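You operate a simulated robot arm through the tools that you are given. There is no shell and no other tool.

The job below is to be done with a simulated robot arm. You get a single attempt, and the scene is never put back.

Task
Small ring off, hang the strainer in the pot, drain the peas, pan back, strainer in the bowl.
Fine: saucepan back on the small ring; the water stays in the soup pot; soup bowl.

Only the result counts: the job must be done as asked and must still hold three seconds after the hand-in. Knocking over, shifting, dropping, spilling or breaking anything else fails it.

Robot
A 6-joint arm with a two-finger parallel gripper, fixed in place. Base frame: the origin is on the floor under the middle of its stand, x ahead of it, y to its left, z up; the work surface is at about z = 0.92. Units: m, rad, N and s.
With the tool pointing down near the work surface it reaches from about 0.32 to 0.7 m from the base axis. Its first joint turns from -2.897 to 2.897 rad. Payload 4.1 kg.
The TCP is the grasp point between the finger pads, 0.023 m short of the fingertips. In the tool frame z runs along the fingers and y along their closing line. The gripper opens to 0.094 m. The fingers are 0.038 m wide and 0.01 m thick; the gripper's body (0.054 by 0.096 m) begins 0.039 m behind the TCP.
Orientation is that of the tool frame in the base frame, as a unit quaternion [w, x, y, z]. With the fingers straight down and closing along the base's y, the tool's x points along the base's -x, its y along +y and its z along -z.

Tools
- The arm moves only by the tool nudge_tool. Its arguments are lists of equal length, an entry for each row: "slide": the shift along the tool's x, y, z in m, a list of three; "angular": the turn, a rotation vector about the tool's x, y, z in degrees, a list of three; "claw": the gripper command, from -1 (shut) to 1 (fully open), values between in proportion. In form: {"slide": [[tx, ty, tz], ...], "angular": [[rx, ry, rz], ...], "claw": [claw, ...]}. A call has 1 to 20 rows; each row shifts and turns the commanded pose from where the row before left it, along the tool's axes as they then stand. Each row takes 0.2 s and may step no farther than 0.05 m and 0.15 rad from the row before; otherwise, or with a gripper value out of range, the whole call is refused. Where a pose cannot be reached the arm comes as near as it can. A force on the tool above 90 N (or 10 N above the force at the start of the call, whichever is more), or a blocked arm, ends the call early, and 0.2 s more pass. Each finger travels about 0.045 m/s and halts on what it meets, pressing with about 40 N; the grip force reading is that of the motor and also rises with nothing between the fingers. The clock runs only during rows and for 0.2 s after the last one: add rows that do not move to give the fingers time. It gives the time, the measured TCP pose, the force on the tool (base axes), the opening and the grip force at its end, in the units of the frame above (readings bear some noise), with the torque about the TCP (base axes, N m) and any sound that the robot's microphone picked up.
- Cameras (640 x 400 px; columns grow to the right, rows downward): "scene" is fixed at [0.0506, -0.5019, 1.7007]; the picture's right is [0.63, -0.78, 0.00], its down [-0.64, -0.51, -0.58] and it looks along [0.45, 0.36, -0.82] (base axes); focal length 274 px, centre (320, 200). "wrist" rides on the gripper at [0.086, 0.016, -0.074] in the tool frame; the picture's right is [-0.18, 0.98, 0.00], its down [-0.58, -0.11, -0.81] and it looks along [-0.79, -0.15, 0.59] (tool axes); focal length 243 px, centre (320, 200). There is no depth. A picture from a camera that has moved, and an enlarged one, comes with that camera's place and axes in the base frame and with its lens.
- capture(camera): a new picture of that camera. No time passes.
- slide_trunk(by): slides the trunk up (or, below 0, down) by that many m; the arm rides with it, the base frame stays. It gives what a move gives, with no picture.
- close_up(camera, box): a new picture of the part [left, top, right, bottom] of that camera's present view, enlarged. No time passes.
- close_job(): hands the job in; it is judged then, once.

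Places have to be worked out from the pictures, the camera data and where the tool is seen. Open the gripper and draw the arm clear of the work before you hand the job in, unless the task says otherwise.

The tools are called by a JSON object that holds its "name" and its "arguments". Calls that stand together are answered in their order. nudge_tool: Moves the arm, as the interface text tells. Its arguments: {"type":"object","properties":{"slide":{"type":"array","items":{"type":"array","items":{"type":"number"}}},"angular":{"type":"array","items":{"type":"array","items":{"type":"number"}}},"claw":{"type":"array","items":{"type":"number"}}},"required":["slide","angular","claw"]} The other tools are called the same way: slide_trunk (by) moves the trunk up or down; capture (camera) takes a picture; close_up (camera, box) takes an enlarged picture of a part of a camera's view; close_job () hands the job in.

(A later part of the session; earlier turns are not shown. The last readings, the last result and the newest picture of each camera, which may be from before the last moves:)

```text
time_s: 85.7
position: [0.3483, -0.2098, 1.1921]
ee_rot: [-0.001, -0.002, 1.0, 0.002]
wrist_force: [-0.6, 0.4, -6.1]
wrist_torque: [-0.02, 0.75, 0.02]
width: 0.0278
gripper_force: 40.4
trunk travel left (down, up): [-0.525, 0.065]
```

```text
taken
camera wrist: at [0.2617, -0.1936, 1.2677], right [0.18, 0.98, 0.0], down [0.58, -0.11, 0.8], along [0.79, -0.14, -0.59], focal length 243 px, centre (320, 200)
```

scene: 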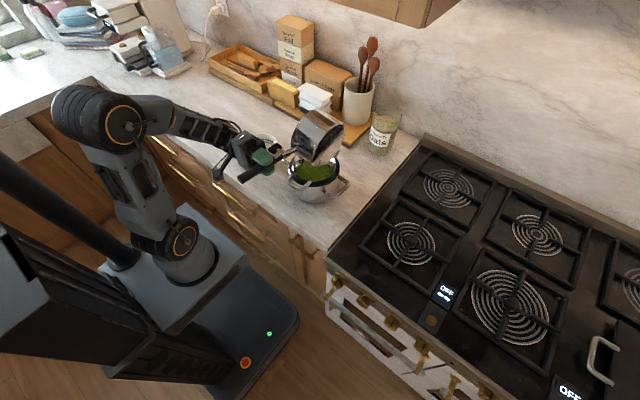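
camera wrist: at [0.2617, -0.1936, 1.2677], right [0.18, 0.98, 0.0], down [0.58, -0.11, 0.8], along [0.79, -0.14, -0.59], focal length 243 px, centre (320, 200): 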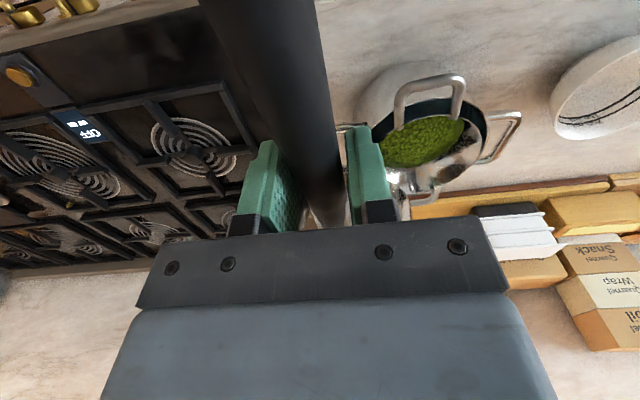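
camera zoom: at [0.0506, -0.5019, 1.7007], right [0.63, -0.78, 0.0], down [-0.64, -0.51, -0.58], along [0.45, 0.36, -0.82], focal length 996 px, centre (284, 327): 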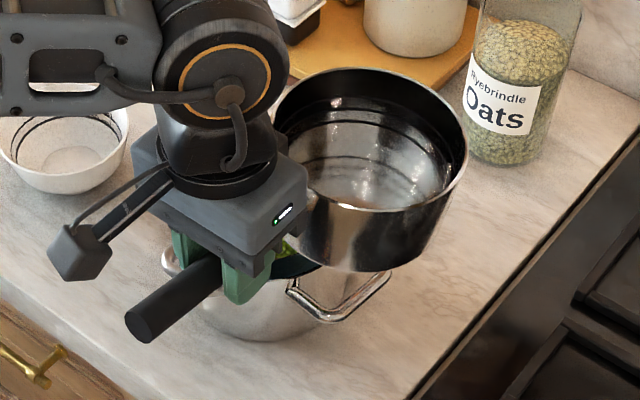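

The pan is level and empty and all the peas are in the strainer. I carry the pan back over the small ring, the reverse of the way out, and yaw it to its original −10°.

{"name": "nudge_tool", "arguments": {"slide": [[-0.001, -0.01, 0], [-0.0018, -0.02, 0], [-0.002, -0.024, 0], [-0.002, -0.024, 0], [-0.002, -0.024, 0], [-0.002, -0.024, 0], [-0.002, -0.024, 0], [-0.002, -0.024, 0], [-0.002, -0.024, 0], [-0.002, -0.022, 0], [-0.0015, -0.014, 0], [-0.0008, -0.007, 0], [0, 0, 0], [0, 0, 0], [0, 0, 0], [0, 0, 0]], "angular": [[0, 0, 0], [0, 0, 0], [0, 0, 0], [0, 0, 0], [0, 0, 0], [0, 0, 0], [0, 0, 0], [0, 0, 0], [0, 0, 0], [0, 0, 0], [0, 0, 0], [0, 0, 0], [0, 0, 3.4], [0, 0, 3.5], [0, 0, 3.5], [0, 0, 0]], "claw": [-1, -1, -1, -1, -1, -1, -1, -1, -1, -1, -1, -1, -1, -1, -1, -1]}}

{"name": "capture", "arguments": {"camera": "scene"}}

{"name": "capture", "arguments": {"camera": "wrist"}}

```text
time_s: 89.1
position: [0.3695, -0.4501, 1.1927]
ee_rot: [-0.001, 0.088, 0.996, 0.001]
wrist_force: [-0.1, 0.0, -6.2]
wrist_torque: [0.11, 0.75, 0.01]
width: 0.0281
gripper_force: 39.8
trunk travel left (down, up): [-0.525, 0.065]
```

```text
taken
```

scene: 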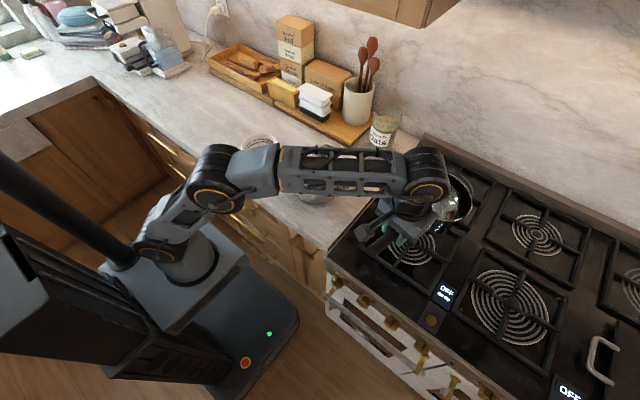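

```text
taken
camera wrist: at [0.2877, -0.4193, 1.2673], right [0.35, 0.94, 0.0], down [0.56, -0.21, 0.8], along [0.75, -0.28, -0.59], focal length 243 px, centre (320, 200)
```

wrist: 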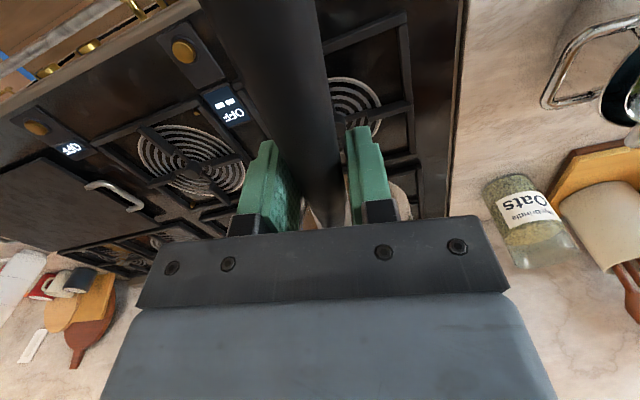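

The tool is back at the original grip position and yaw over the ring. I lower it in stages toward the grate.

{"name": "nudge_tool", "arguments": {"slide": [[0, 0, 0.012], [0, 0, 0.02], [0, 0, 0.025], [0, 0, 0.025], [0, 0, 0.025], [0, 0, 0.02], [0, 0, 0.012], [0, 0, 0.008], [0, 0, 0.006], [0, 0, 0]], "angular": [[0, 0, 0], [0, 0, 0], [0, 0, 0], [0, 0, 0], [0, 0, 0], [0, 0, 0], [0, 0, 0], [0, 0, 0], [0, 0, 0], [0, 0, 0]], "claw": [-1, -1, -1, -1, -1, -1, -1, -1, -1, -1]}}

{"name": "close_up", "arguments": {"camera": "scene", "box": [330, 190, 460, 290]}}

{"name": "capture", "arguments": {"camera": "wrist"}}

```text
time_s: 91.3
position: [0.3705, -0.4489, 1.0411]
ee_rot: [0.0, 0.088, 0.996, 0.001]
wrist_force: [-1.1, 1.1, 2.2]
wrist_torque: [-0.4, -0.83, 0.29]
width: 0.0278
gripper_force: 39.9
trunk travel left (down, up): [-0.525, 0.065]
```

```text
4.00 times, centred on (395, 240) of scene
camera zoom: at [0.0506, -0.5019, 1.7007], right [0.63, -0.78, 0.0], down [-0.64, -0.51, -0.58], along [0.45, 0.36, -0.82], focal length 1096 px, centre (20, 40)
```

zoom: 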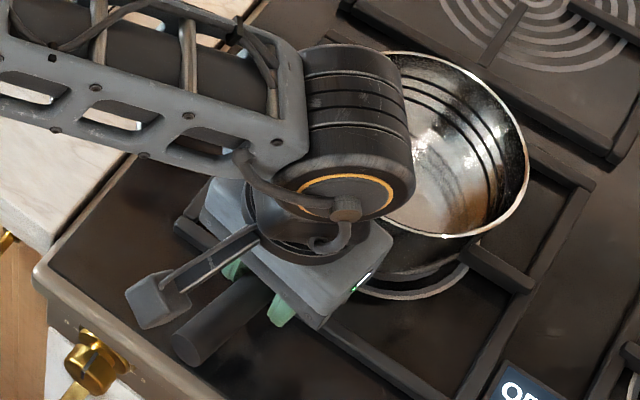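

```text
taken
camera wrist: at [0.2877, -0.4174, 1.1156], right [0.35, 0.94, 0.0], down [0.55, -0.21, 0.81], along [0.75, -0.28, -0.59], focal length 243 px, centre (320, 200)
```

wrist: 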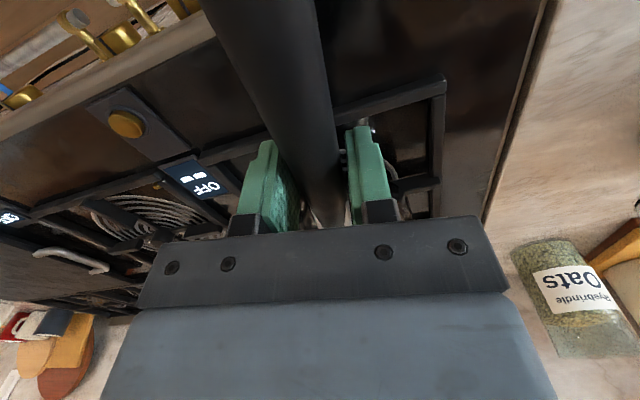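

Contact came 12 mm early, so the pan has drooped nose-down about 2–3° in the grip. I pitch the tool up 2.5° to level it while easing down.

{"name": "nudge_tool", "arguments": {"slide": [[0, 0, 0], [0, 0, 0.003], [0, 0, 0.003], [0, 0, 0]], "angular": [[0, -2.5, 0], [0, 0, 0], [0, 0, 0], [0, 0, 0]], "claw": [-1, -1, -1, -1]}}

{"name": "close_up", "arguments": {"camera": "scene", "box": [330, 190, 460, 290]}}

```text
time_s: 92.3
position: [0.3712, -0.4489, 1.0339]
ee_rot: [0.019, 0.087, 0.996, 0.0]
wrist_force: [-0.8, 0.0, -4.5]
wrist_torque: [-0.1, 0.51, -0.1]
width: 0.0279
gripper_force: 39.7
trunk travel left (down, up): [-0.525, 0.065]
```

```text
4.00 times, centred on (395, 240) of scene
camera zoom: at [0.0506, -0.5019, 1.7007], right [0.63, -0.78, 0.0], down [-0.64, -0.51, -0.58], along [0.45, 0.36, -0.82], focal length 1096 px, centre (20, 40)
```

zoom: 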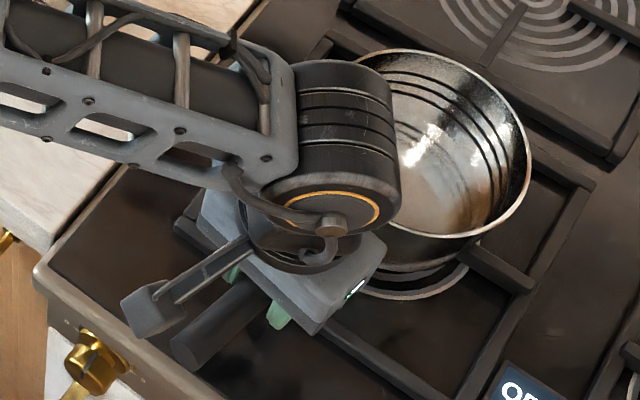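

Load is −4.5 N, so it is just touching and close to level. I ease down further in small steps.

{"name": "nudge_tool", "arguments": {"slide": [[0, 0, 0.002], [0, 0, 0.002], [0, 0, 0]], "angular": [[0, 0, 0], [0, 0, 0], [0, 0, 0]], "claw": [-1, -1, -1]}}

```text
time_s: 93.1
position: [0.3707, -0.4483, 1.0302]
ee_rot: [0.022, 0.086, 0.996, -0.003]
wrist_force: [0.1, 4.3, 5.3]
wrist_torque: [-0.39, -0.63, 0.5]
width: 0.0276
gripper_force: 40.1
trunk travel left (down, up): [-0.525, 0.065]
```

Contact is now broad (centre of pressure under the pan) at the original height. I open the fingers to release the handle.

{"name": "nudge_tool", "arguments": {"slide": [[0, 0, 0], [0, 0, 0], [0, 0, 0], [0, 0, 0], [0, 0, 0]], "angular": [[0, 0, 0], [0, 0, 0], [0, 0, 0], [0, 0, 0], [0, 0, 0]], "claw": [-0.2, 0.4, 1, 1, 1]}}

{"name": "capture", "arguments": {"camera": "wrist"}}

{"name": "close_up", "arguments": {"camera": "scene", "box": [330, 190, 460, 290]}}

```text
time_s: 94.3
position: [0.3706, -0.4488, 1.0295]
ee_rot: [0.021, 0.087, 0.996, -0.001]
wrist_force: [-0.5, -0.1, 0.2]
wrist_torque: [-0.03, 0.0, 0.0]
width: 0.094
gripper_force: 0.0
trunk travel left (down, up): [-0.525, 0.065]
```

```text
taken
camera wrist: at [0.2852, -0.4176, 1.1008], right [0.35, 0.94, 0.01], down [0.52, -0.2, 0.83], along [0.78, -0.29, -0.56], focal length 243 px, centre (320, 200)
```

wrist: 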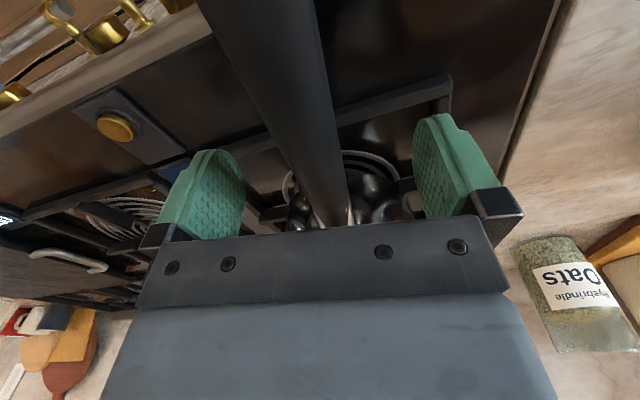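

```text
4.00 times, centred on (395, 240) of scene
camera zoom: at [0.0506, -0.5019, 1.7007], right [0.63, -0.78, 0.0], down [-0.64, -0.51, -0.58], along [0.45, 0.36, -0.82], focal length 1096 px, centre (20, 40)
```

zoom: 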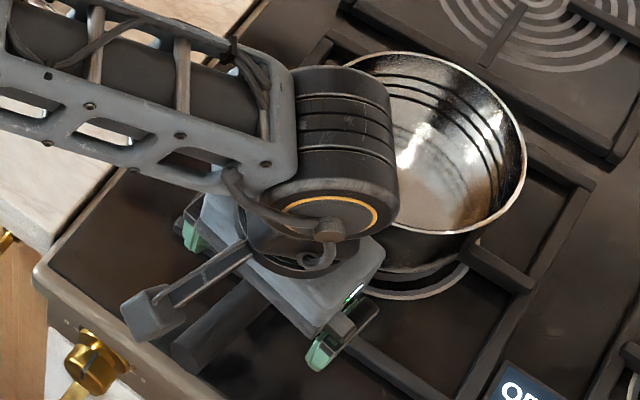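

The pan is released on the ring. I rise clear, undo the small pitch, and check how it sits.

{"name": "nudge_tool", "arguments": {"slide": [[0, 0, -0.02], [0, 0, -0.04], [0, 0, -0.045], [0, 0, -0.045], [0, 0, -0.045], [0.03, 0.0, 0], [0, 0, 0]], "angular": [[0, 0, 0], [0, 0, 0], [0, 0, 0], [0, 2.5, 0], [0, 0, 0], [0, 0, 0], [0, 0, 0]], "claw": [1, 1, 1, 1, 1, 1, 1]}}

{"name": "capture", "arguments": {"camera": "wrist"}}

{"name": "capture", "arguments": {"camera": "scene"}}

```text
time_s: 95.9
position: [0.3333, -0.44, 1.223]
ee_rot: [-0.002, 0.087, 0.996, 0.001]
wrist_force: [0.4, 0.1, -0.6]
wrist_torque: [-0.01, -0.02, 0.0]
width: 0.0939
gripper_force: 0.0
trunk travel left (down, up): [-0.525, 0.065]
```

```text
taken
camera wrist: at [0.2514, -0.4088, 1.2994], right [0.35, 0.94, 0.0], down [0.56, -0.21, 0.8], along [0.75, -0.28, -0.59], focal length 243 px, centre (320, 200)
```

wrist: 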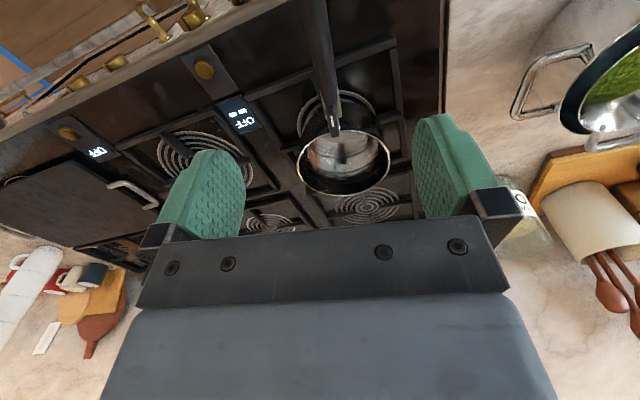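

```text
taken
```

scene: 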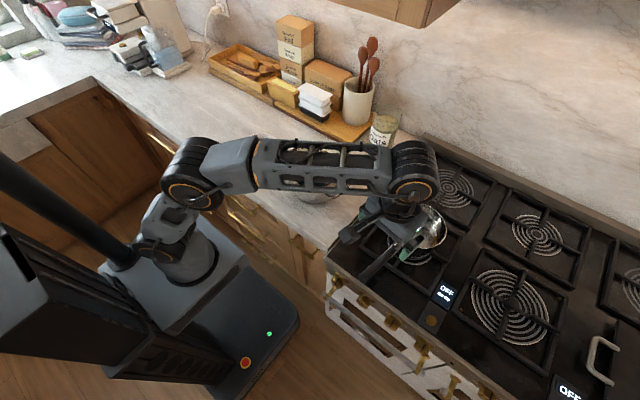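

The pan sits on the small ring. I now move back over the pot to fetch the strainer, re-yawing to match its handle.

{"name": "nudge_tool", "arguments": {"slide": [[0.0015, 0.0423, 0], [0.0015, 0.0423, 0], [0.0015, 0.0423, 0], [0.0015, 0.0423, 0], [0.0015, 0.0423, 0], [0.0015, 0.0423, 0], [0.0015, 0.0423, 0], [0.0015, 0.0423, 0], [0, 0, 0], [0, 0, 0], [0, 0, 0]], "angular": [[0, 0, 0], [0, 0, 0], [0, 0, 0], [0, 0, 0], [0, 0, 0], [0, 0, 0], [0, 0, 0], [0, 0, 0], [0, 0, -6.8], [0, 0, -6.8], [0, 0, 0]], "claw": [1, 1, 1, 1, 1, 1, 1, 1, 1, 1, 1]}}

{"name": "capture", "arguments": {"camera": "wrist"}}

{"name": "capture", "arguments": {"camera": "scene"}}

{"name": "close_up", "arguments": {"camera": "scene", "box": [330, 180, 480, 290]}}

```text
time_s: 98.3
position: [0.3826, -0.1094, 1.2247]
ee_rot: [0.0, -0.032, 0.999, 0.001]
wrist_force: [-0.6, 0.2, 0.6]
wrist_torque: [0.0, 0.01, 0.02]
width: 0.0943
gripper_force: 0.1
trunk travel left (down, up): [-0.525, 0.065]
```

```text
taken
camera wrist: at [0.2949, -0.0981, 1.2993], right [0.12, 0.99, 0.0], down [0.59, -0.07, 0.8], along [0.8, -0.1, -0.59], focal length 243 px, centre (320, 200)
```

wrist: 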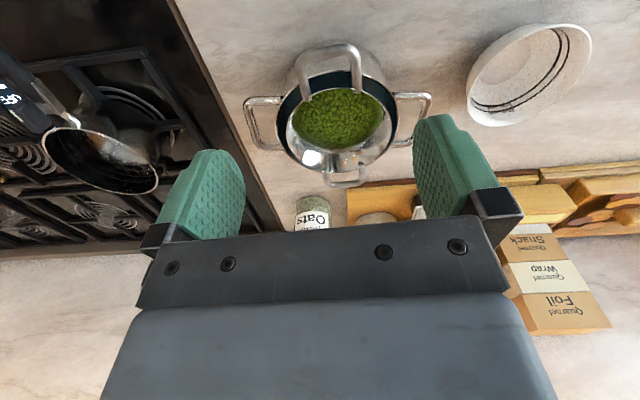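

```text
taken
```

scene: 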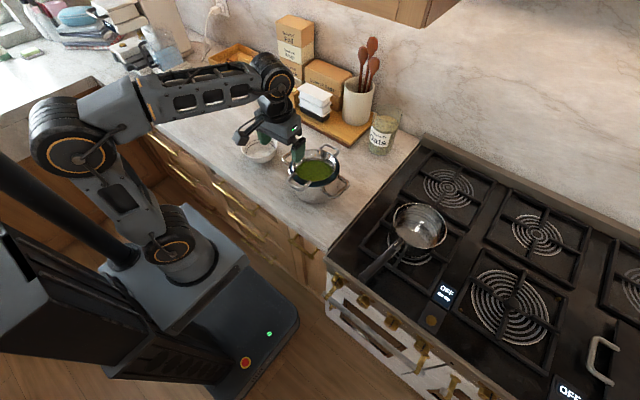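

```text
3.64 times, centred on (405, 235) of scene
camera zoom: at [0.0506, -0.5019, 1.7007], right [0.63, -0.78, 0.0], down [-0.64, -0.51, -0.58], along [0.45, 0.36, -0.82], focal length 996 px, centre (11, 73)
```

zoom: 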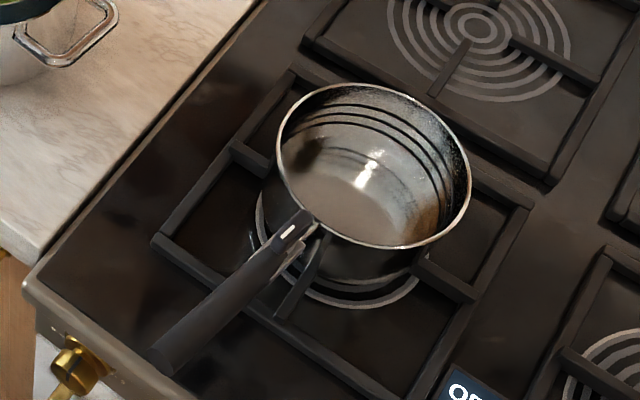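

The pan is back within a few millimetres of where it stood, level on the grate, ring dark. Now I measure the strainer's front handle.

{"name": "close_up", "arguments": {"camera": "wrist", "box": [230, 30, 450, 200]}}

{"name": "close_up", "arguments": {"camera": "scene", "box": [235, 110, 365, 210]}}

{"name": "close_up", "arguments": {"camera": "wrist", "box": [440, 10, 620, 140]}}

```text
2.35 times, centred on (340, 115) of wrist
camera zoom: at [0.2949, -0.0981, 1.2993], right [0.12, 0.99, 0.0], down [0.59, -0.07, 0.8], along [0.8, -0.1, -0.59], focal length 571 px, centre (273, 400)
```

zoom: 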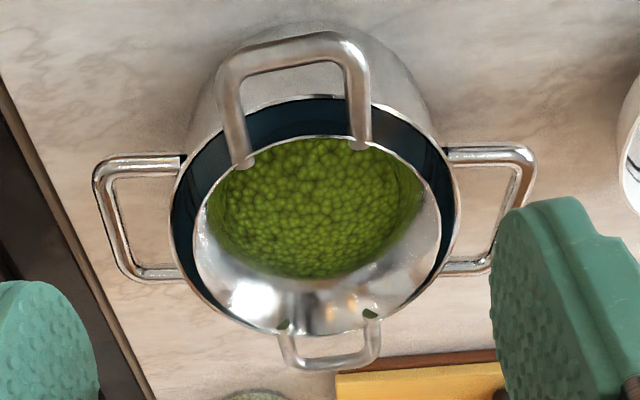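

```text
4.00 times, centred on (300, 160) of scene
camera zoom: at [0.0506, -0.5019, 1.7007], right [0.63, -0.78, 0.0], down [-0.64, -0.51, -0.58], along [0.45, 0.36, -0.82], focal length 1096 px, centre (400, 360)
```

zoom: 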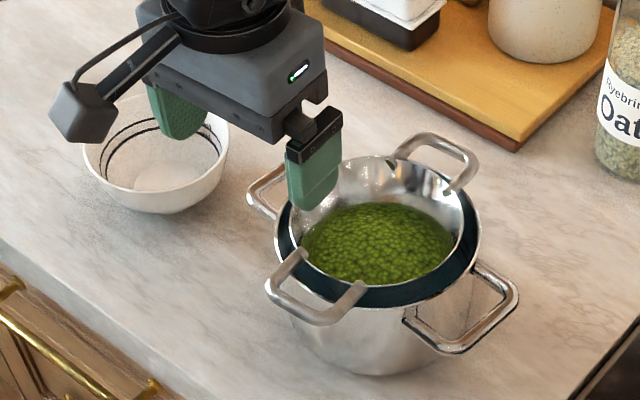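

```text
3.08 times, centred on (530, 75) of wrist
camera zoom: at [0.2949, -0.0981, 1.2993], right [0.12, 0.99, 0.0], down [0.59, -0.07, 0.8], along [0.8, -0.1, -0.59], focal length 746 px, centre (-326, 585)
```

zoom: 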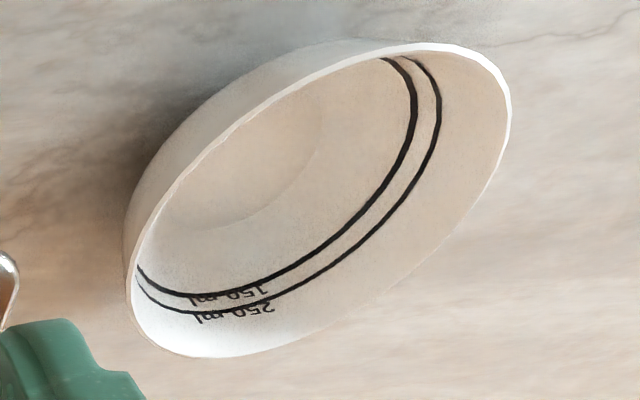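

The peas half-fill the strainer. Its front loop's centre is at about (0.415, −0.106), just where I let go. I line up over it and descend to just above.

{"name": "nudge_tool", "arguments": {"slide": [[-0.0331, 0.0018, 0], [0, 0, 0.04], [0, 0, 0.04], [0, 0, 0.04], [0, 0, 0.04], [0, 0, 0]], "angular": [[0, 0, 0], [0, 0, 0], [0, 0, 0], [0, 0, 0], [0, 0, 0], [0, 0, 0]], "claw": [1, 1, 1, 1, 1, 1]}}

{"name": "capture", "arguments": {"camera": "wrist"}}

{"name": "close_up", "arguments": {"camera": "scene", "box": [235, 110, 365, 210]}}

```text
time_s: 99.7
position: [0.4124, -0.1037, 1.0669]
ee_rot: [-0.001, -0.031, 1.0, 0.0]
wrist_force: [0.4, 0.1, -0.7]
wrist_torque: [-0.01, 0.01, -0.01]
width: 0.0937
gripper_force: 0.0
trunk travel left (down, up): [-0.525, 0.065]
```

```text
taken
camera wrist: at [0.3248, -0.0938, 1.1422], right [0.12, 0.99, 0.0], down [0.59, -0.07, 0.8], along [0.8, -0.1, -0.59], focal length 243 px, centre (320, 200)
```

wrist: 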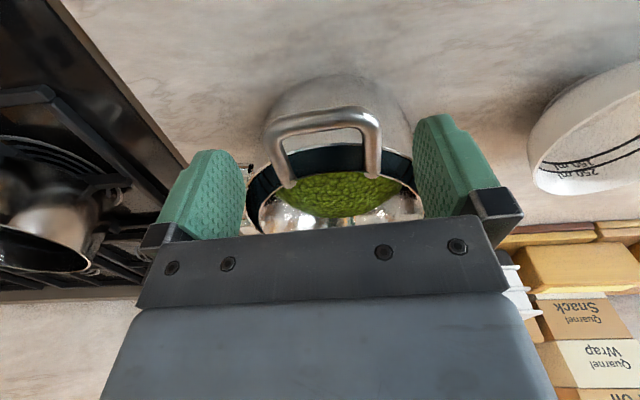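

```text
4.00 times, centred on (300, 160) of scene
camera zoom: at [0.0506, -0.5019, 1.7007], right [0.63, -0.78, 0.0], down [-0.64, -0.51, -0.58], along [0.45, 0.36, -0.82], focal length 1096 px, centre (400, 360)
```

zoom: 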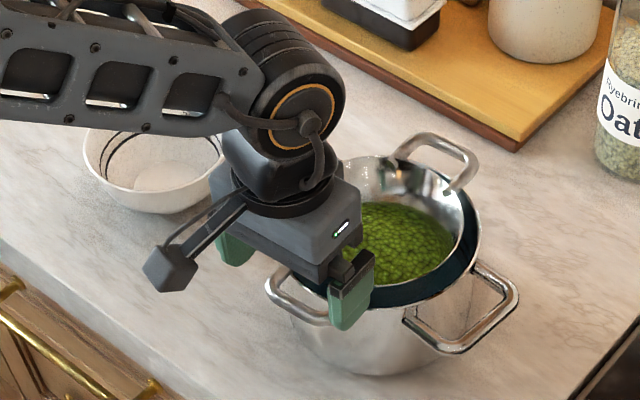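

The loop is centred on the tool within a millimetre; I move 3.5 mm inward and lower to the earlier grip height, then close.

{"name": "nudge_tool", "arguments": {"slide": [[-0.0035, -0.001, 0.014], [0, 0, 0.014], [0, 0, 0.0143], [0, 0, 0], [0, 0, 0], [0, 0, 0], [0, 0, 0]], "angular": [[0, 0, 0], [0, 0, 0], [0, 0, 0], [0, 0, 0], [0, 0, 0], [0, 0, 0], [0, 0, 0]], "claw": [1, 1, 1, 1, -1, -1, -1]}}

{"name": "close_up", "arguments": {"camera": "wrist", "box": [160, 60, 480, 260]}}

{"name": "close_up", "arguments": {"camera": "scene", "box": [235, 110, 365, 210]}}

```text
time_s: 101.3
position: [0.4153, -0.1066, 1.0227]
ee_rot: [-0.001, -0.031, 1.0, 0.002]
wrist_force: [-2.0, -1.4, 0.1]
wrist_torque: [-0.05, 0.0, -0.09]
width: 0.071
gripper_force: 39.9
trunk travel left (down, up): [-0.525, 0.065]
```

```text
2.00 times, centred on (320, 160) of wrist
camera zoom: at [0.3297, -0.0963, 1.0984], right [0.12, 0.99, 0.0], down [0.59, -0.07, 0.8], along [0.8, -0.1, -0.59], focal length 485 px, centre (320, 280)
```

zoom: 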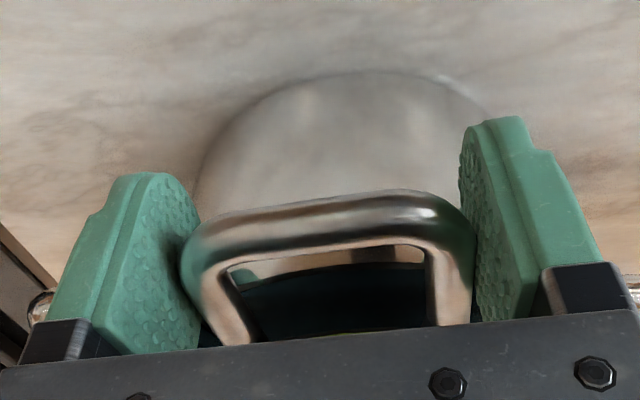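

```text
4.00 times, centred on (300, 160) of scene
camera zoom: at [0.0506, -0.5019, 1.7007], right [0.63, -0.78, 0.0], down [-0.64, -0.51, -0.58], along [0.45, 0.36, -0.82], focal length 1096 px, centre (400, 360)
```

zoom: 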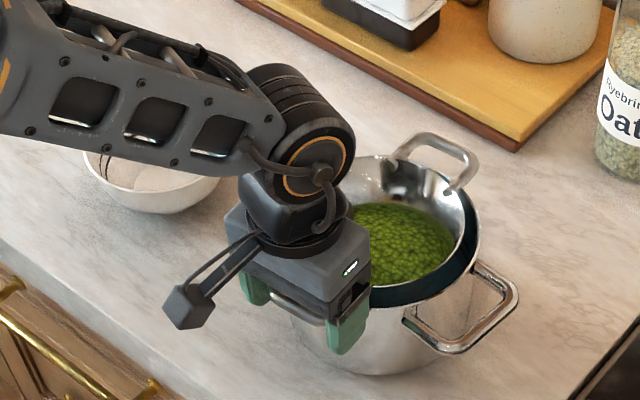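

Grip at 71.0 mm on the loop again. I lift slowly a little and read the load.

{"name": "nudge_tool", "arguments": {"slide": [[0, 0, -0.004], [0, 0, -0.006], [0, 0, -0.01], [0, 0, 0], [0, 0, 0]], "angular": [[0, 0, 0], [0, 0, 0], [0, 0, 0], [0, 0, 0], [0, 0, 0]], "claw": [-1, -1, -1, -1, -1]}}

{"name": "close_up", "arguments": {"camera": "scene", "box": [235, 110, 365, 210]}}

```text
time_s: 102.5
position: [0.418, -0.1068, 1.0419]
ee_rot: [-0.002, -0.031, 1.0, 0.0]
wrist_force: [-2.0, -0.2, -2.9]
wrist_torque: [-0.03, 0.27, -0.03]
width: 0.0712
gripper_force: 39.7
trunk travel left (down, up): [-0.525, 0.065]
```

```text
4.00 times, centred on (300, 160) of scene
camera zoom: at [0.0506, -0.5019, 1.7007], right [0.63, -0.78, 0.0], down [-0.64, -0.51, -0.58], along [0.45, 0.36, -0.82], focal length 1096 px, centre (400, 360)
```

zoom: 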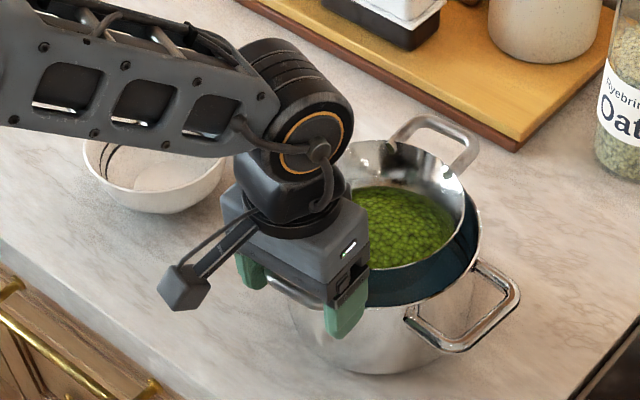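

The strainer comes up level with the peas (≈ 2.9 N). I raise it well clear and let it drip over the pot for a moment.

{"name": "nudge_tool", "arguments": {"slide": [[0, 0, -0.01], [0, 0, -0.015], [0, 0, -0.02], [0, 0, -0.02], [0, 0, -0.02], [0, 0, -0.015], [0, 0, 0], [0, 0, 0], [0, 0, 0], [0, 0, 0], [0, 0, 0], [0, 0, 0], [0, 0, 0], [0, 0, 0]], "angular": [[0, 0, 0], [0, 0, 0], [0, 0, 0], [0, 0, 0], [0, 0, 0], [0, 0, 0], [0, 0, 0], [0, 0, 0], [0, 0, 0], [0, 0, 0], [0, 0, 0], [0, 0, 0], [0, 0, 0], [0, 0, 0]], "claw": [-1, -1, -1, -1, -1, -1, -1, -1, -1, -1, -1, -1, -1, -1]}}

{"name": "close_up", "arguments": {"camera": "scene", "box": [225, 90, 375, 210]}}

{"name": "capture", "arguments": {"camera": "wrist"}}

```text
time_s: 105.5
position: [0.4185, -0.1045, 1.1437]
ee_rot: [-0.001, -0.032, 0.999, 0.0]
wrist_force: [-0.2, -0.9, -2.3]
wrist_torque: [0.01, 0.23, 0.03]
width: 0.071
gripper_force: 39.8
trunk travel left (down, up): [-0.525, 0.065]
```

```text
3.33 times, centred on (300, 150) of scene
camera zoom: at [0.0506, -0.5019, 1.7007], right [0.63, -0.78, 0.0], down [-0.64, -0.51, -0.58], along [0.45, 0.36, -0.82], focal length 913 px, centre (387, 367)
```

zoom: 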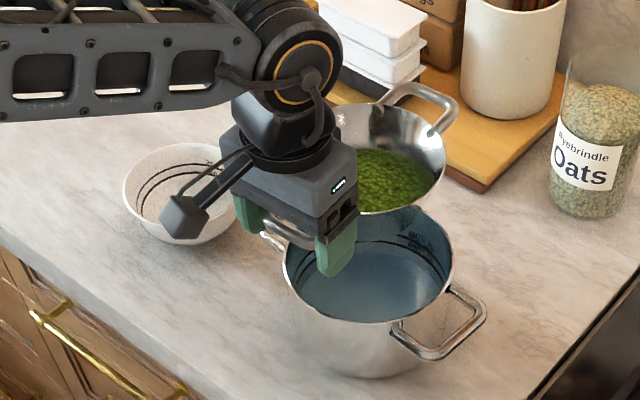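

```text
taken
camera wrist: at [0.3313, -0.0939, 1.2173], right [0.12, 0.99, 0.0], down [0.59, -0.07, 0.8], along [0.8, -0.1, -0.59], focal length 243 px, centre (320, 200)
```

wrist: 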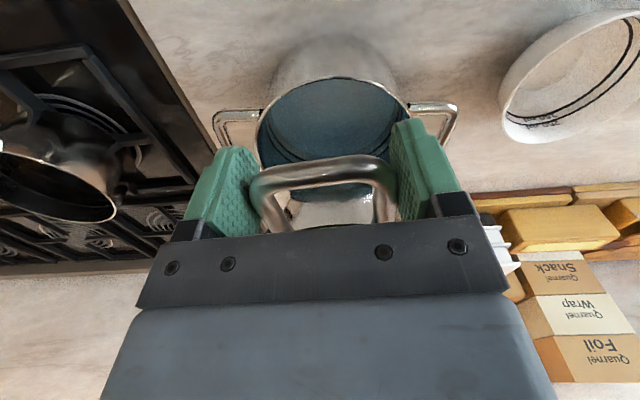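

The drained water is now in the pot and the peas are in the strainer. I carry the strainer part way toward the bowl, slowly, to get a closer view of the bowl's position.

{"name": "nudge_tool", "arguments": {"slide": [[-0.0008, 0.0125, 0], [-0.0016, 0.025, 0], [-0.0016, 0.025, 0], [-0.0016, 0.025, 0], [-0.0016, 0.025, 0], [-0.0008, 0.0125, 0], [0, 0, 0]], "angular": [[0, 0, 0], [0, 0, 0], [0, 0, 0], [0, 0, 0], [0, 0, 0], [0, 0, 0], [0, 0, 0]], "claw": [-1, -1, -1, -1, -1, -1, -1]}}

{"name": "close_up", "arguments": {"camera": "wrist", "box": [360, 40, 560, 180]}}

{"name": "close_up", "arguments": {"camera": "scene", "box": [215, 80, 345, 180]}}

```text
time_s: 107.1
position: [0.4193, 0.0204, 1.1438]
ee_rot: [-0.001, -0.032, 0.999, 0.001]
wrist_force: [-0.4, -1.5, -2.7]
wrist_torque: [0.0, 0.27, -0.01]
width: 0.071
gripper_force: 40.3
trunk travel left (down, up): [-0.525, 0.065]
```

```text
2.86 times, centred on (460, 110) of wrist
camera zoom: at [0.3316, 0.0311, 1.2195], right [0.12, 0.99, 0.0], down [0.59, -0.07, 0.8], along [0.8, -0.1, -0.59], focal length 693 px, centre (-80, 457)
```

zoom: 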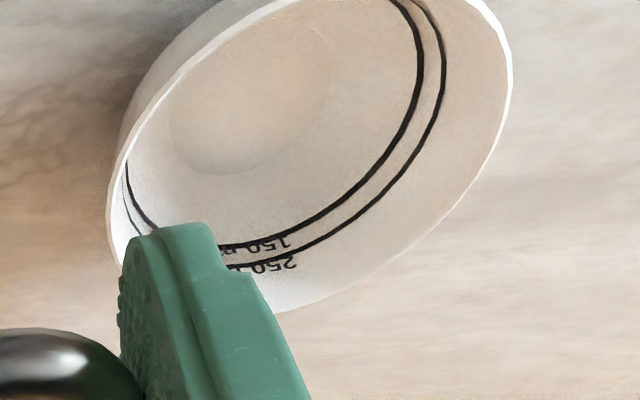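

```text
4.00 times, centred on (280, 130) of scene
camera zoom: at [0.0506, -0.5019, 1.7007], right [0.63, -0.78, 0.0], down [-0.64, -0.51, -0.58], along [0.45, 0.36, -0.82], focal length 1096 px, centre (480, 480)
```

zoom: 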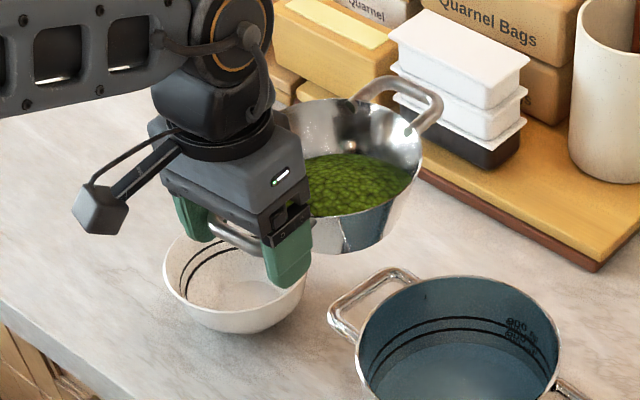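

{"name": "close_up", "arguments": {"camera": "wrist", "box": [370, 10, 570, 150]}}

{"name": "close_up", "arguments": {"camera": "scene", "box": [235, 125, 295, 170]}}

```text
2.86 times, centred on (470, 80) of wrist
camera zoom: at [0.3316, 0.0311, 1.2195], right [0.12, 0.99, 0.0], down [0.59, -0.07, 0.8], along [0.8, -0.1, -0.59], focal length 693 px, centre (-109, 543)
```

zoom: 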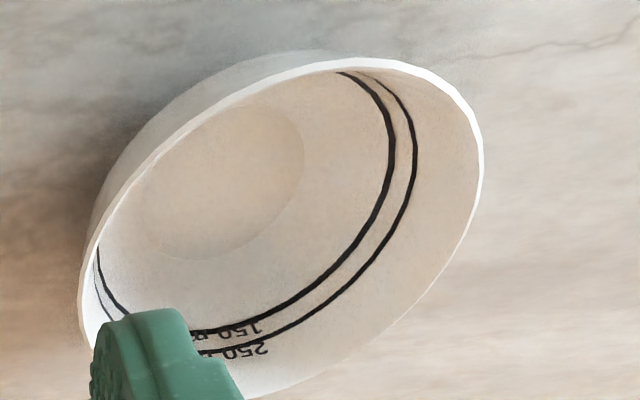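

```text
8.89 times, centred on (265, 148) of scene
camera zoom: at [0.0506, -0.5019, 1.7007], right [0.63, -0.78, 0.0], down [-0.64, -0.51, -0.58], along [0.45, 0.36, -0.82], focal length 2435 px, centre (809, 667)
```

zoom: 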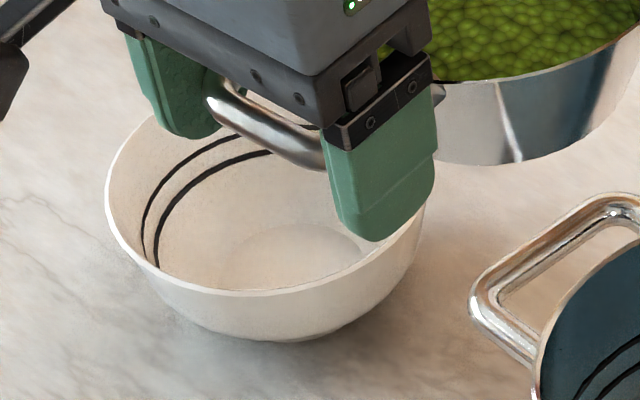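

The bowl's rim fits a circle of radius ≈ 0.068 centred at about (0.497, 0.152), z ≈ 0.98. I bring the strainer's centre over it and lower to just above the bowl.

{"name": "nudge_tool", "arguments": {"slide": [[0.002, 0.01, 0], [0.0036, 0.022, 0], [0.0036, 0.022, 0], [0.0036, 0.022, 0], [0.0036, 0.022, 0], [0.0033, 0.0182, 0], [0.0016, 0.01, 0], [0, 0, 0.015], [0, 0, 0.02], [0, 0, 0.02], [0, 0, 0.02], [0, 0, 0]], "angular": [[0, 0, 0], [0, 0, 0], [0, 0, 0], [0, 0, 0], [0, 0, 0], [0, 0, 0], [0, 0, 0], [0, 0, 0], [0, 0, 0], [0, 0, 0], [0, 0, 0], [0, 0, 0]], "claw": [-1, -1, -1, -1, -1, -1, -1, -1, -1, -1, -1, -1]}}

{"name": "capture", "arguments": {"camera": "wrist"}}

{"name": "close_up", "arguments": {"camera": "scene", "box": [205, 90, 315, 180]}}

```text
time_s: 109.7
position: [0.3882, 0.1446, 1.0697]
ee_rot: [-0.001, -0.031, 1.0, 0.0]
wrist_force: [0.0, 0.0, -2.2]
wrist_torque: [0.0, 0.24, 0.01]
width: 0.0712
gripper_force: 40.6
trunk travel left (down, up): [-0.525, 0.065]
```

```text
taken
camera wrist: at [0.301, 0.1556, 1.1442], right [0.12, 0.99, 0.0], down [0.59, -0.07, 0.8], along [0.8, -0.1, -0.59], focal length 243 px, centre (320, 200)
```

wrist: 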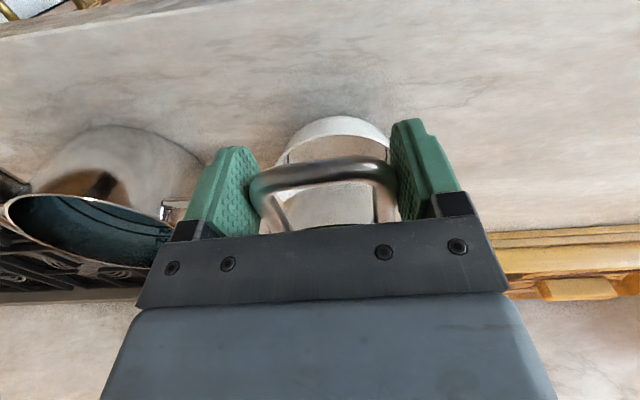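

```text
4.44 times, centred on (260, 135) of scene
camera zoom: at [0.0506, -0.5019, 1.7007], right [0.63, -0.78, 0.0], down [-0.64, -0.51, -0.58], along [0.45, 0.36, -0.82], focal length 1218 px, centre (587, 489)
```

zoom: 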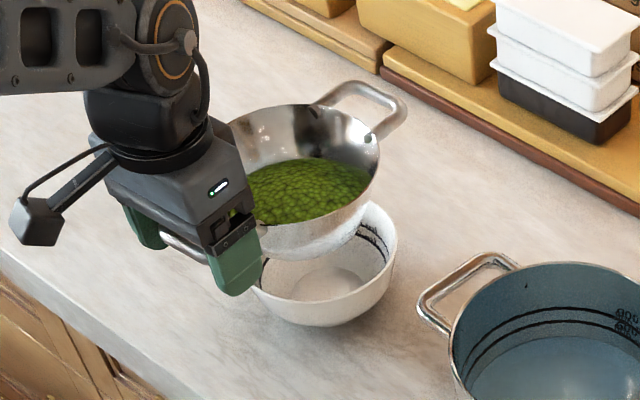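

{"name": "close_up", "arguments": {"camera": "wrist", "box": [230, 90, 430, 240]}}

{"name": "close_up", "arguments": {"camera": "scene", "box": [230, 105, 310, 165]}}

```text
2.67 times, centred on (330, 165) of wrist
camera zoom: at [0.301, 0.1556, 1.1442], right [0.12, 0.99, 0.0], down [0.59, -0.07, 0.8], along [0.8, -0.1, -0.59], focal length 647 px, centre (293, 293)
```

zoom: 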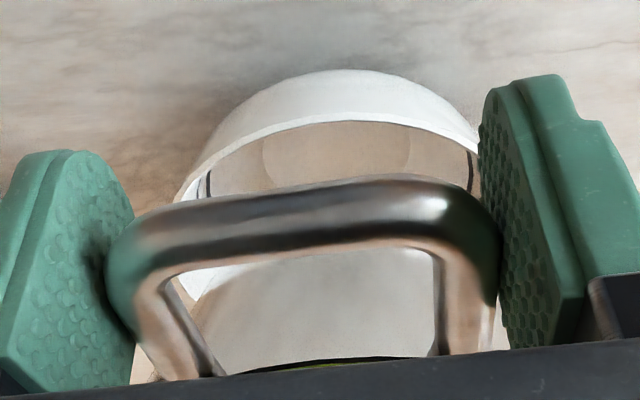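

```text
6.67 times, centred on (270, 135) of scene
camera zoom: at [0.0506, -0.5019, 1.7007], right [0.63, -0.78, 0.0], down [-0.64, -0.51, -0.58], along [0.45, 0.36, -0.82], focal length 1826 px, centre (653, 633)
```

zoom: 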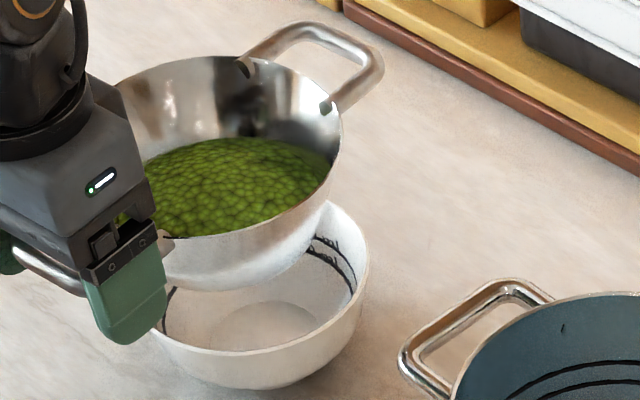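

From this view the bowl's centre refines to (0.501, 0.150) and the strainer's is about (0.4955, 0.151). I shift 5 mm forward and lower in small steps.

{"name": "nudge_tool", "arguments": {"slide": [[-0.005, -0.001, 0], [0, 0, 0.012], [0, 0, 0.012], [0, 0, 0.006], [0, 0, 0]], "angular": [[0, 0, 0], [0, 0, 0], [0, 0, 0], [0, 0, 0], [0, 0, 0]], "claw": [-1, -1, -1, -1, -1]}}

{"name": "close_up", "arguments": {"camera": "scene", "box": [230, 105, 310, 165]}}

{"name": "close_up", "arguments": {"camera": "wrist", "box": [230, 90, 430, 240]}}

```text
time_s: 110.9
position: [0.3953, 0.1447, 1.0397]
ee_rot: [0.0, -0.032, 0.999, 0.001]
wrist_force: [0.6, 0.4, -2.8]
wrist_torque: [-0.02, 0.26, 0.01]
width: 0.0708
gripper_force: 40.4
trunk travel left (down, up): [-0.525, 0.065]
```

```text
6.67 times, centred on (270, 135) of scene
camera zoom: at [0.0506, -0.5019, 1.7007], right [0.63, -0.78, 0.0], down [-0.64, -0.51, -0.58], along [0.45, 0.36, -0.82], focal length 1826 px, centre (653, 633)
```

zoom: 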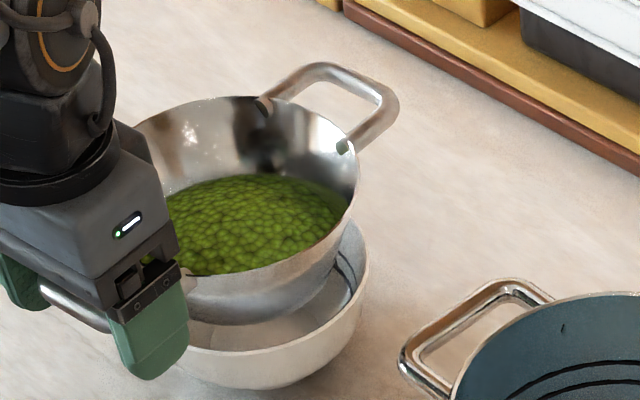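

```text
2.67 times, centred on (330, 165) of wrist
camera zoom: at [0.3072, 0.1553, 1.1142], right [0.12, 0.99, 0.0], down [0.59, -0.07, 0.8], along [0.8, -0.1, -0.59], focal length 647 px, centre (293, 293)
```

zoom: 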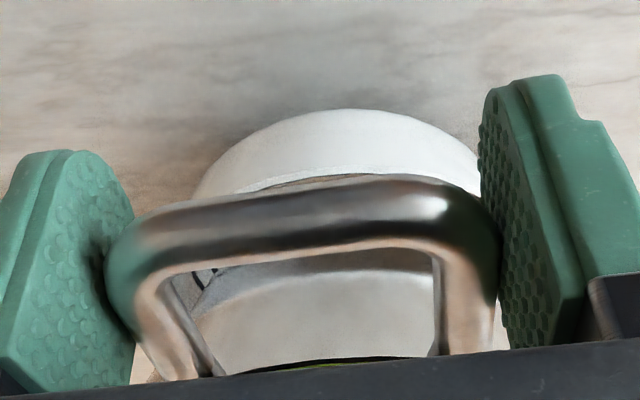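

The strainer's base is entering the bowl, centred, with no contact yet. I lower further in small steps, watching the force.

{"name": "nudge_tool", "arguments": {"slide": [[0, 0, 0.006], [0, 0, 0.005], [0, 0, 0]], "angular": [[0, 0, 0], [0, 0, 0], [0, 0, 0]], "claw": [-1, -1, -1]}}

{"name": "close_up", "arguments": {"camera": "scene", "box": [230, 105, 310, 165]}}

```text
time_s: 111.7
position: [0.3935, 0.1441, 1.0273]
ee_rot: [-0.002, -0.031, 1.0, 0.001]
wrist_force: [-0.6, -0.7, -2.6]
wrist_torque: [-0.02, 0.29, 0.0]
width: 0.0711
gripper_force: 39.9
trunk travel left (down, up): [-0.525, 0.065]
```

```text
6.67 times, centred on (270, 135) of scene
camera zoom: at [0.0506, -0.5019, 1.7007], right [0.63, -0.78, 0.0], down [-0.64, -0.51, -0.58], along [0.45, 0.36, -0.82], focal length 1826 px, centre (653, 633)
```

zoom: 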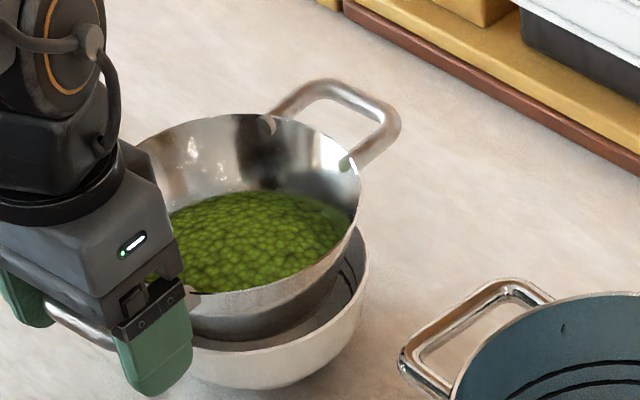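

{"name": "nudge_tool", "arguments": {"slide": [[0, 0, 0.004], [0, 0, 0.004], [0, 0, 0]], "angular": [[0, 0, 0], [0, 0, 0], [0, 0, 0]], "claw": [-1, -1, -1]}}

{"name": "close_up", "arguments": {"camera": "scene", "box": [230, 105, 310, 165]}}

```text
time_s: 112.5
position: [0.3946, 0.1449, 1.0215]
ee_rot: [-0.001, -0.032, 0.999, 0.001]
wrist_force: [-0.7, -0.4, -1.8]
wrist_torque: [-0.01, 0.23, 0.02]
width: 0.0712
gripper_force: 39.9
trunk travel left (down, up): [-0.525, 0.065]
```

```text
6.67 times, centred on (270, 135) of scene
camera zoom: at [0.0506, -0.5019, 1.7007], right [0.63, -0.78, 0.0], down [-0.64, -0.51, -0.58], along [0.45, 0.36, -0.82], focal length 1826 px, centre (653, 633)
```

zoom: 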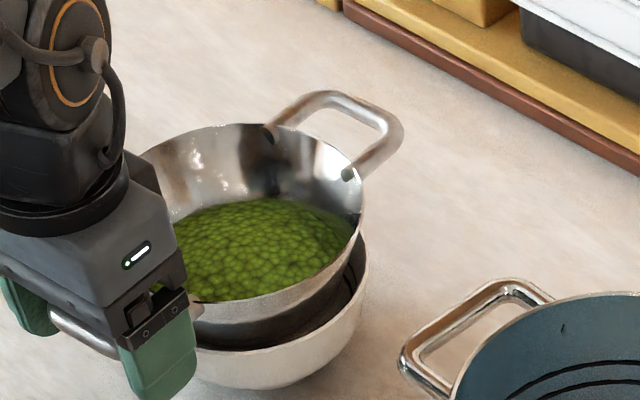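

The strainer keeps nesting into the bowl with no resistance. I keep lowering a few millimetres at a time.

{"name": "nudge_tool", "arguments": {"slide": [[0, 0, 0.003], [0, 0, 0.003], [0, 0, 0]], "angular": [[0, 0, 0], [0, 0, 0], [0, 0, 0]], "claw": [-1, -1, -1]}}

{"name": "close_up", "arguments": {"camera": "scene", "box": [230, 105, 310, 165]}}

```text
time_s: 113.3
position: [0.3947, 0.144, 1.013]
ee_rot: [0.0, -0.032, 1.0, 0.0]
wrist_force: [2.2, 0.3, 0.0]
wrist_torque: [-0.02, 0.07, 0.04]
width: 0.0708
gripper_force: 40.0
trunk travel left (down, up): [-0.525, 0.065]
```

```text
6.67 times, centred on (270, 135) of scene
camera zoom: at [0.0506, -0.5019, 1.7007], right [0.63, -0.78, 0.0], down [-0.64, -0.51, -0.58], along [0.45, 0.36, -0.82], focal length 1826 px, centre (653, 633)
```

zoom: 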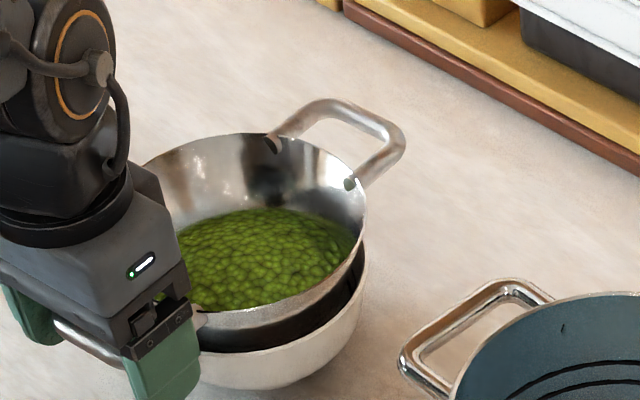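

Light contact with a push toward +x, so the base touches the bowl's near wall. I shift 3 mm in +x and lower a touch more.

{"name": "nudge_tool", "arguments": {"slide": [[-0.003, 0, 0], [0, 0, 0.002], [0, 0, 0]], "angular": [[0, 0, 0], [0, 0, 0], [0, 0, 0]], "claw": [-1, -1, -1]}}

{"name": "close_up", "arguments": {"camera": "scene", "box": [230, 105, 310, 165]}}

```text
time_s: 114.1
position: [0.3957, 0.145, 1.0137]
ee_rot: [0.0, -0.032, 0.999, 0.002]
wrist_force: [-5.9, -1.3, 8.7]
wrist_torque: [0.04, -0.71, -0.04]
width: 0.0711
gripper_force: 40.2
trunk travel left (down, up): [-0.525, 0.065]
```

```text
6.67 times, centred on (270, 135) of scene
camera zoom: at [0.0506, -0.5019, 1.7007], right [0.63, -0.78, 0.0], down [-0.64, -0.51, -0.58], along [0.45, 0.36, -0.82], focal length 1826 px, centre (653, 633)
```

zoom: 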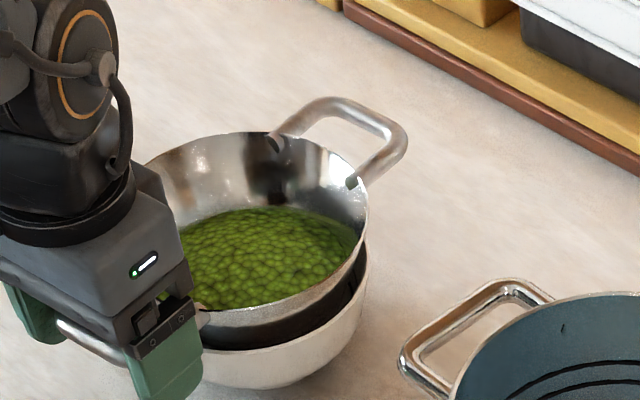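

Now the far wall pushes back, so the balanced place is about 1.5 mm less and the strainer is seated. I back off 1.5 mm and ease up 1 mm, then read the load.

{"name": "nudge_tool", "arguments": {"slide": [[0.0015, 0, -0.001], [0, 0, 0], [0, 0, 0]], "angular": [[0, 0, 0], [0, 0, 0], [0, 0, 0]], "claw": [-1, -1, -1]}}

{"name": "close_up", "arguments": {"camera": "wrist", "box": [160, 60, 480, 260]}}

```text
time_s: 114.9
position: [0.3968, 0.1444, 1.0134]
ee_rot: [-0.001, -0.032, 0.999, 0.001]
wrist_force: [2.9, -0.4, 2.9]
wrist_torque: [-0.03, -0.57, 0.01]
width: 0.071
gripper_force: 40.2
trunk travel left (down, up): [-0.525, 0.065]
```

```text
2.00 times, centred on (320, 160) of wrist
camera zoom: at [0.3091, 0.1553, 1.088], right [0.12, 0.99, 0.0], down [0.59, -0.07, 0.81], along [0.8, -0.1, -0.59], focal length 485 px, centre (320, 280)
```

zoom: 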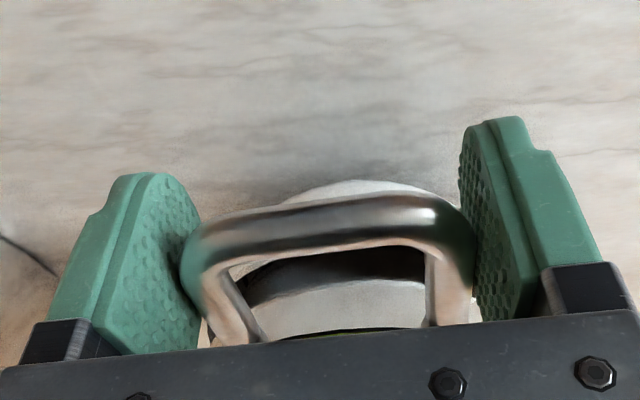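

Both walls are now bearing lightly; the strainer is seated. I open the fingers gradually and watch it settle.

{"name": "nudge_tool", "arguments": {"slide": [[0, 0, 0], [0, 0, 0], [0, 0, 0], [0, 0, 0], [0, 0, 0]], "angular": [[0, 0, 0], [0, 0, 0], [0, 0, 0], [0, 0, 0], [0, 0, 0]], "claw": [0.6, 0.8, 1, 1, 1]}}

{"name": "close_up", "arguments": {"camera": "scene", "box": [230, 105, 310, 165]}}

{"name": "close_up", "arguments": {"camera": "wrist", "box": [160, 60, 480, 260]}}

```text
time_s: 116.1
position: [0.3957, 0.1445, 1.0135]
ee_rot: [-0.002, -0.031, 1.0, 0.0]
wrist_force: [-0.2, 0.3, 0.9]
wrist_torque: [0.0, 0.0, 0.0]
width: 0.094
gripper_force: 0.1
trunk travel left (down, up): [-0.525, 0.065]
```

```text
6.67 times, centred on (270, 135) of scene
camera zoom: at [0.0506, -0.5019, 1.7007], right [0.63, -0.78, 0.0], down [-0.64, -0.51, -0.58], along [0.45, 0.36, -0.82], focal length 1826 px, centre (653, 633)
```

zoom: 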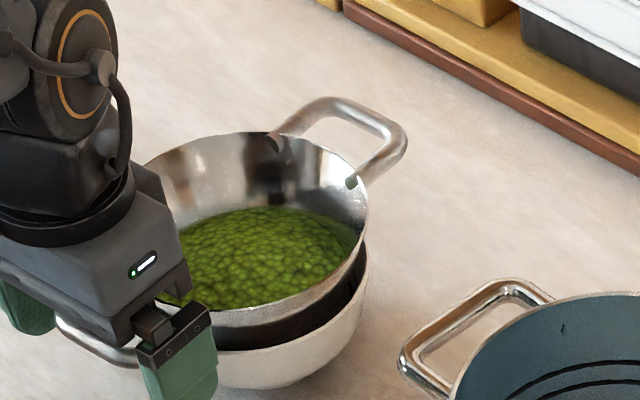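

```text
2.00 times, centred on (320, 160) of wrist
camera zoom: at [0.3088, 0.1554, 1.088], right [0.12, 0.99, 0.0], down [0.59, -0.07, 0.81], along [0.8, -0.1, -0.59], focal length 485 px, centre (320, 280)
```

zoom: 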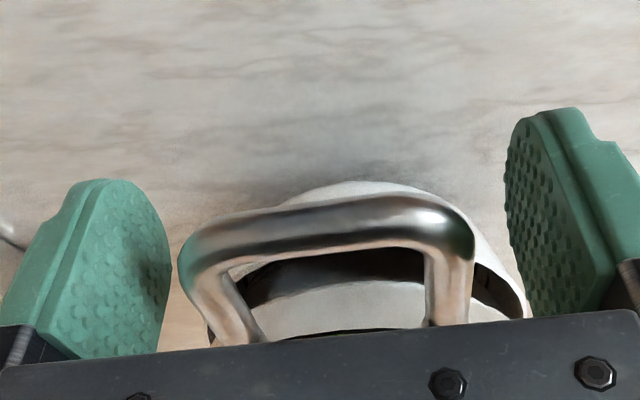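

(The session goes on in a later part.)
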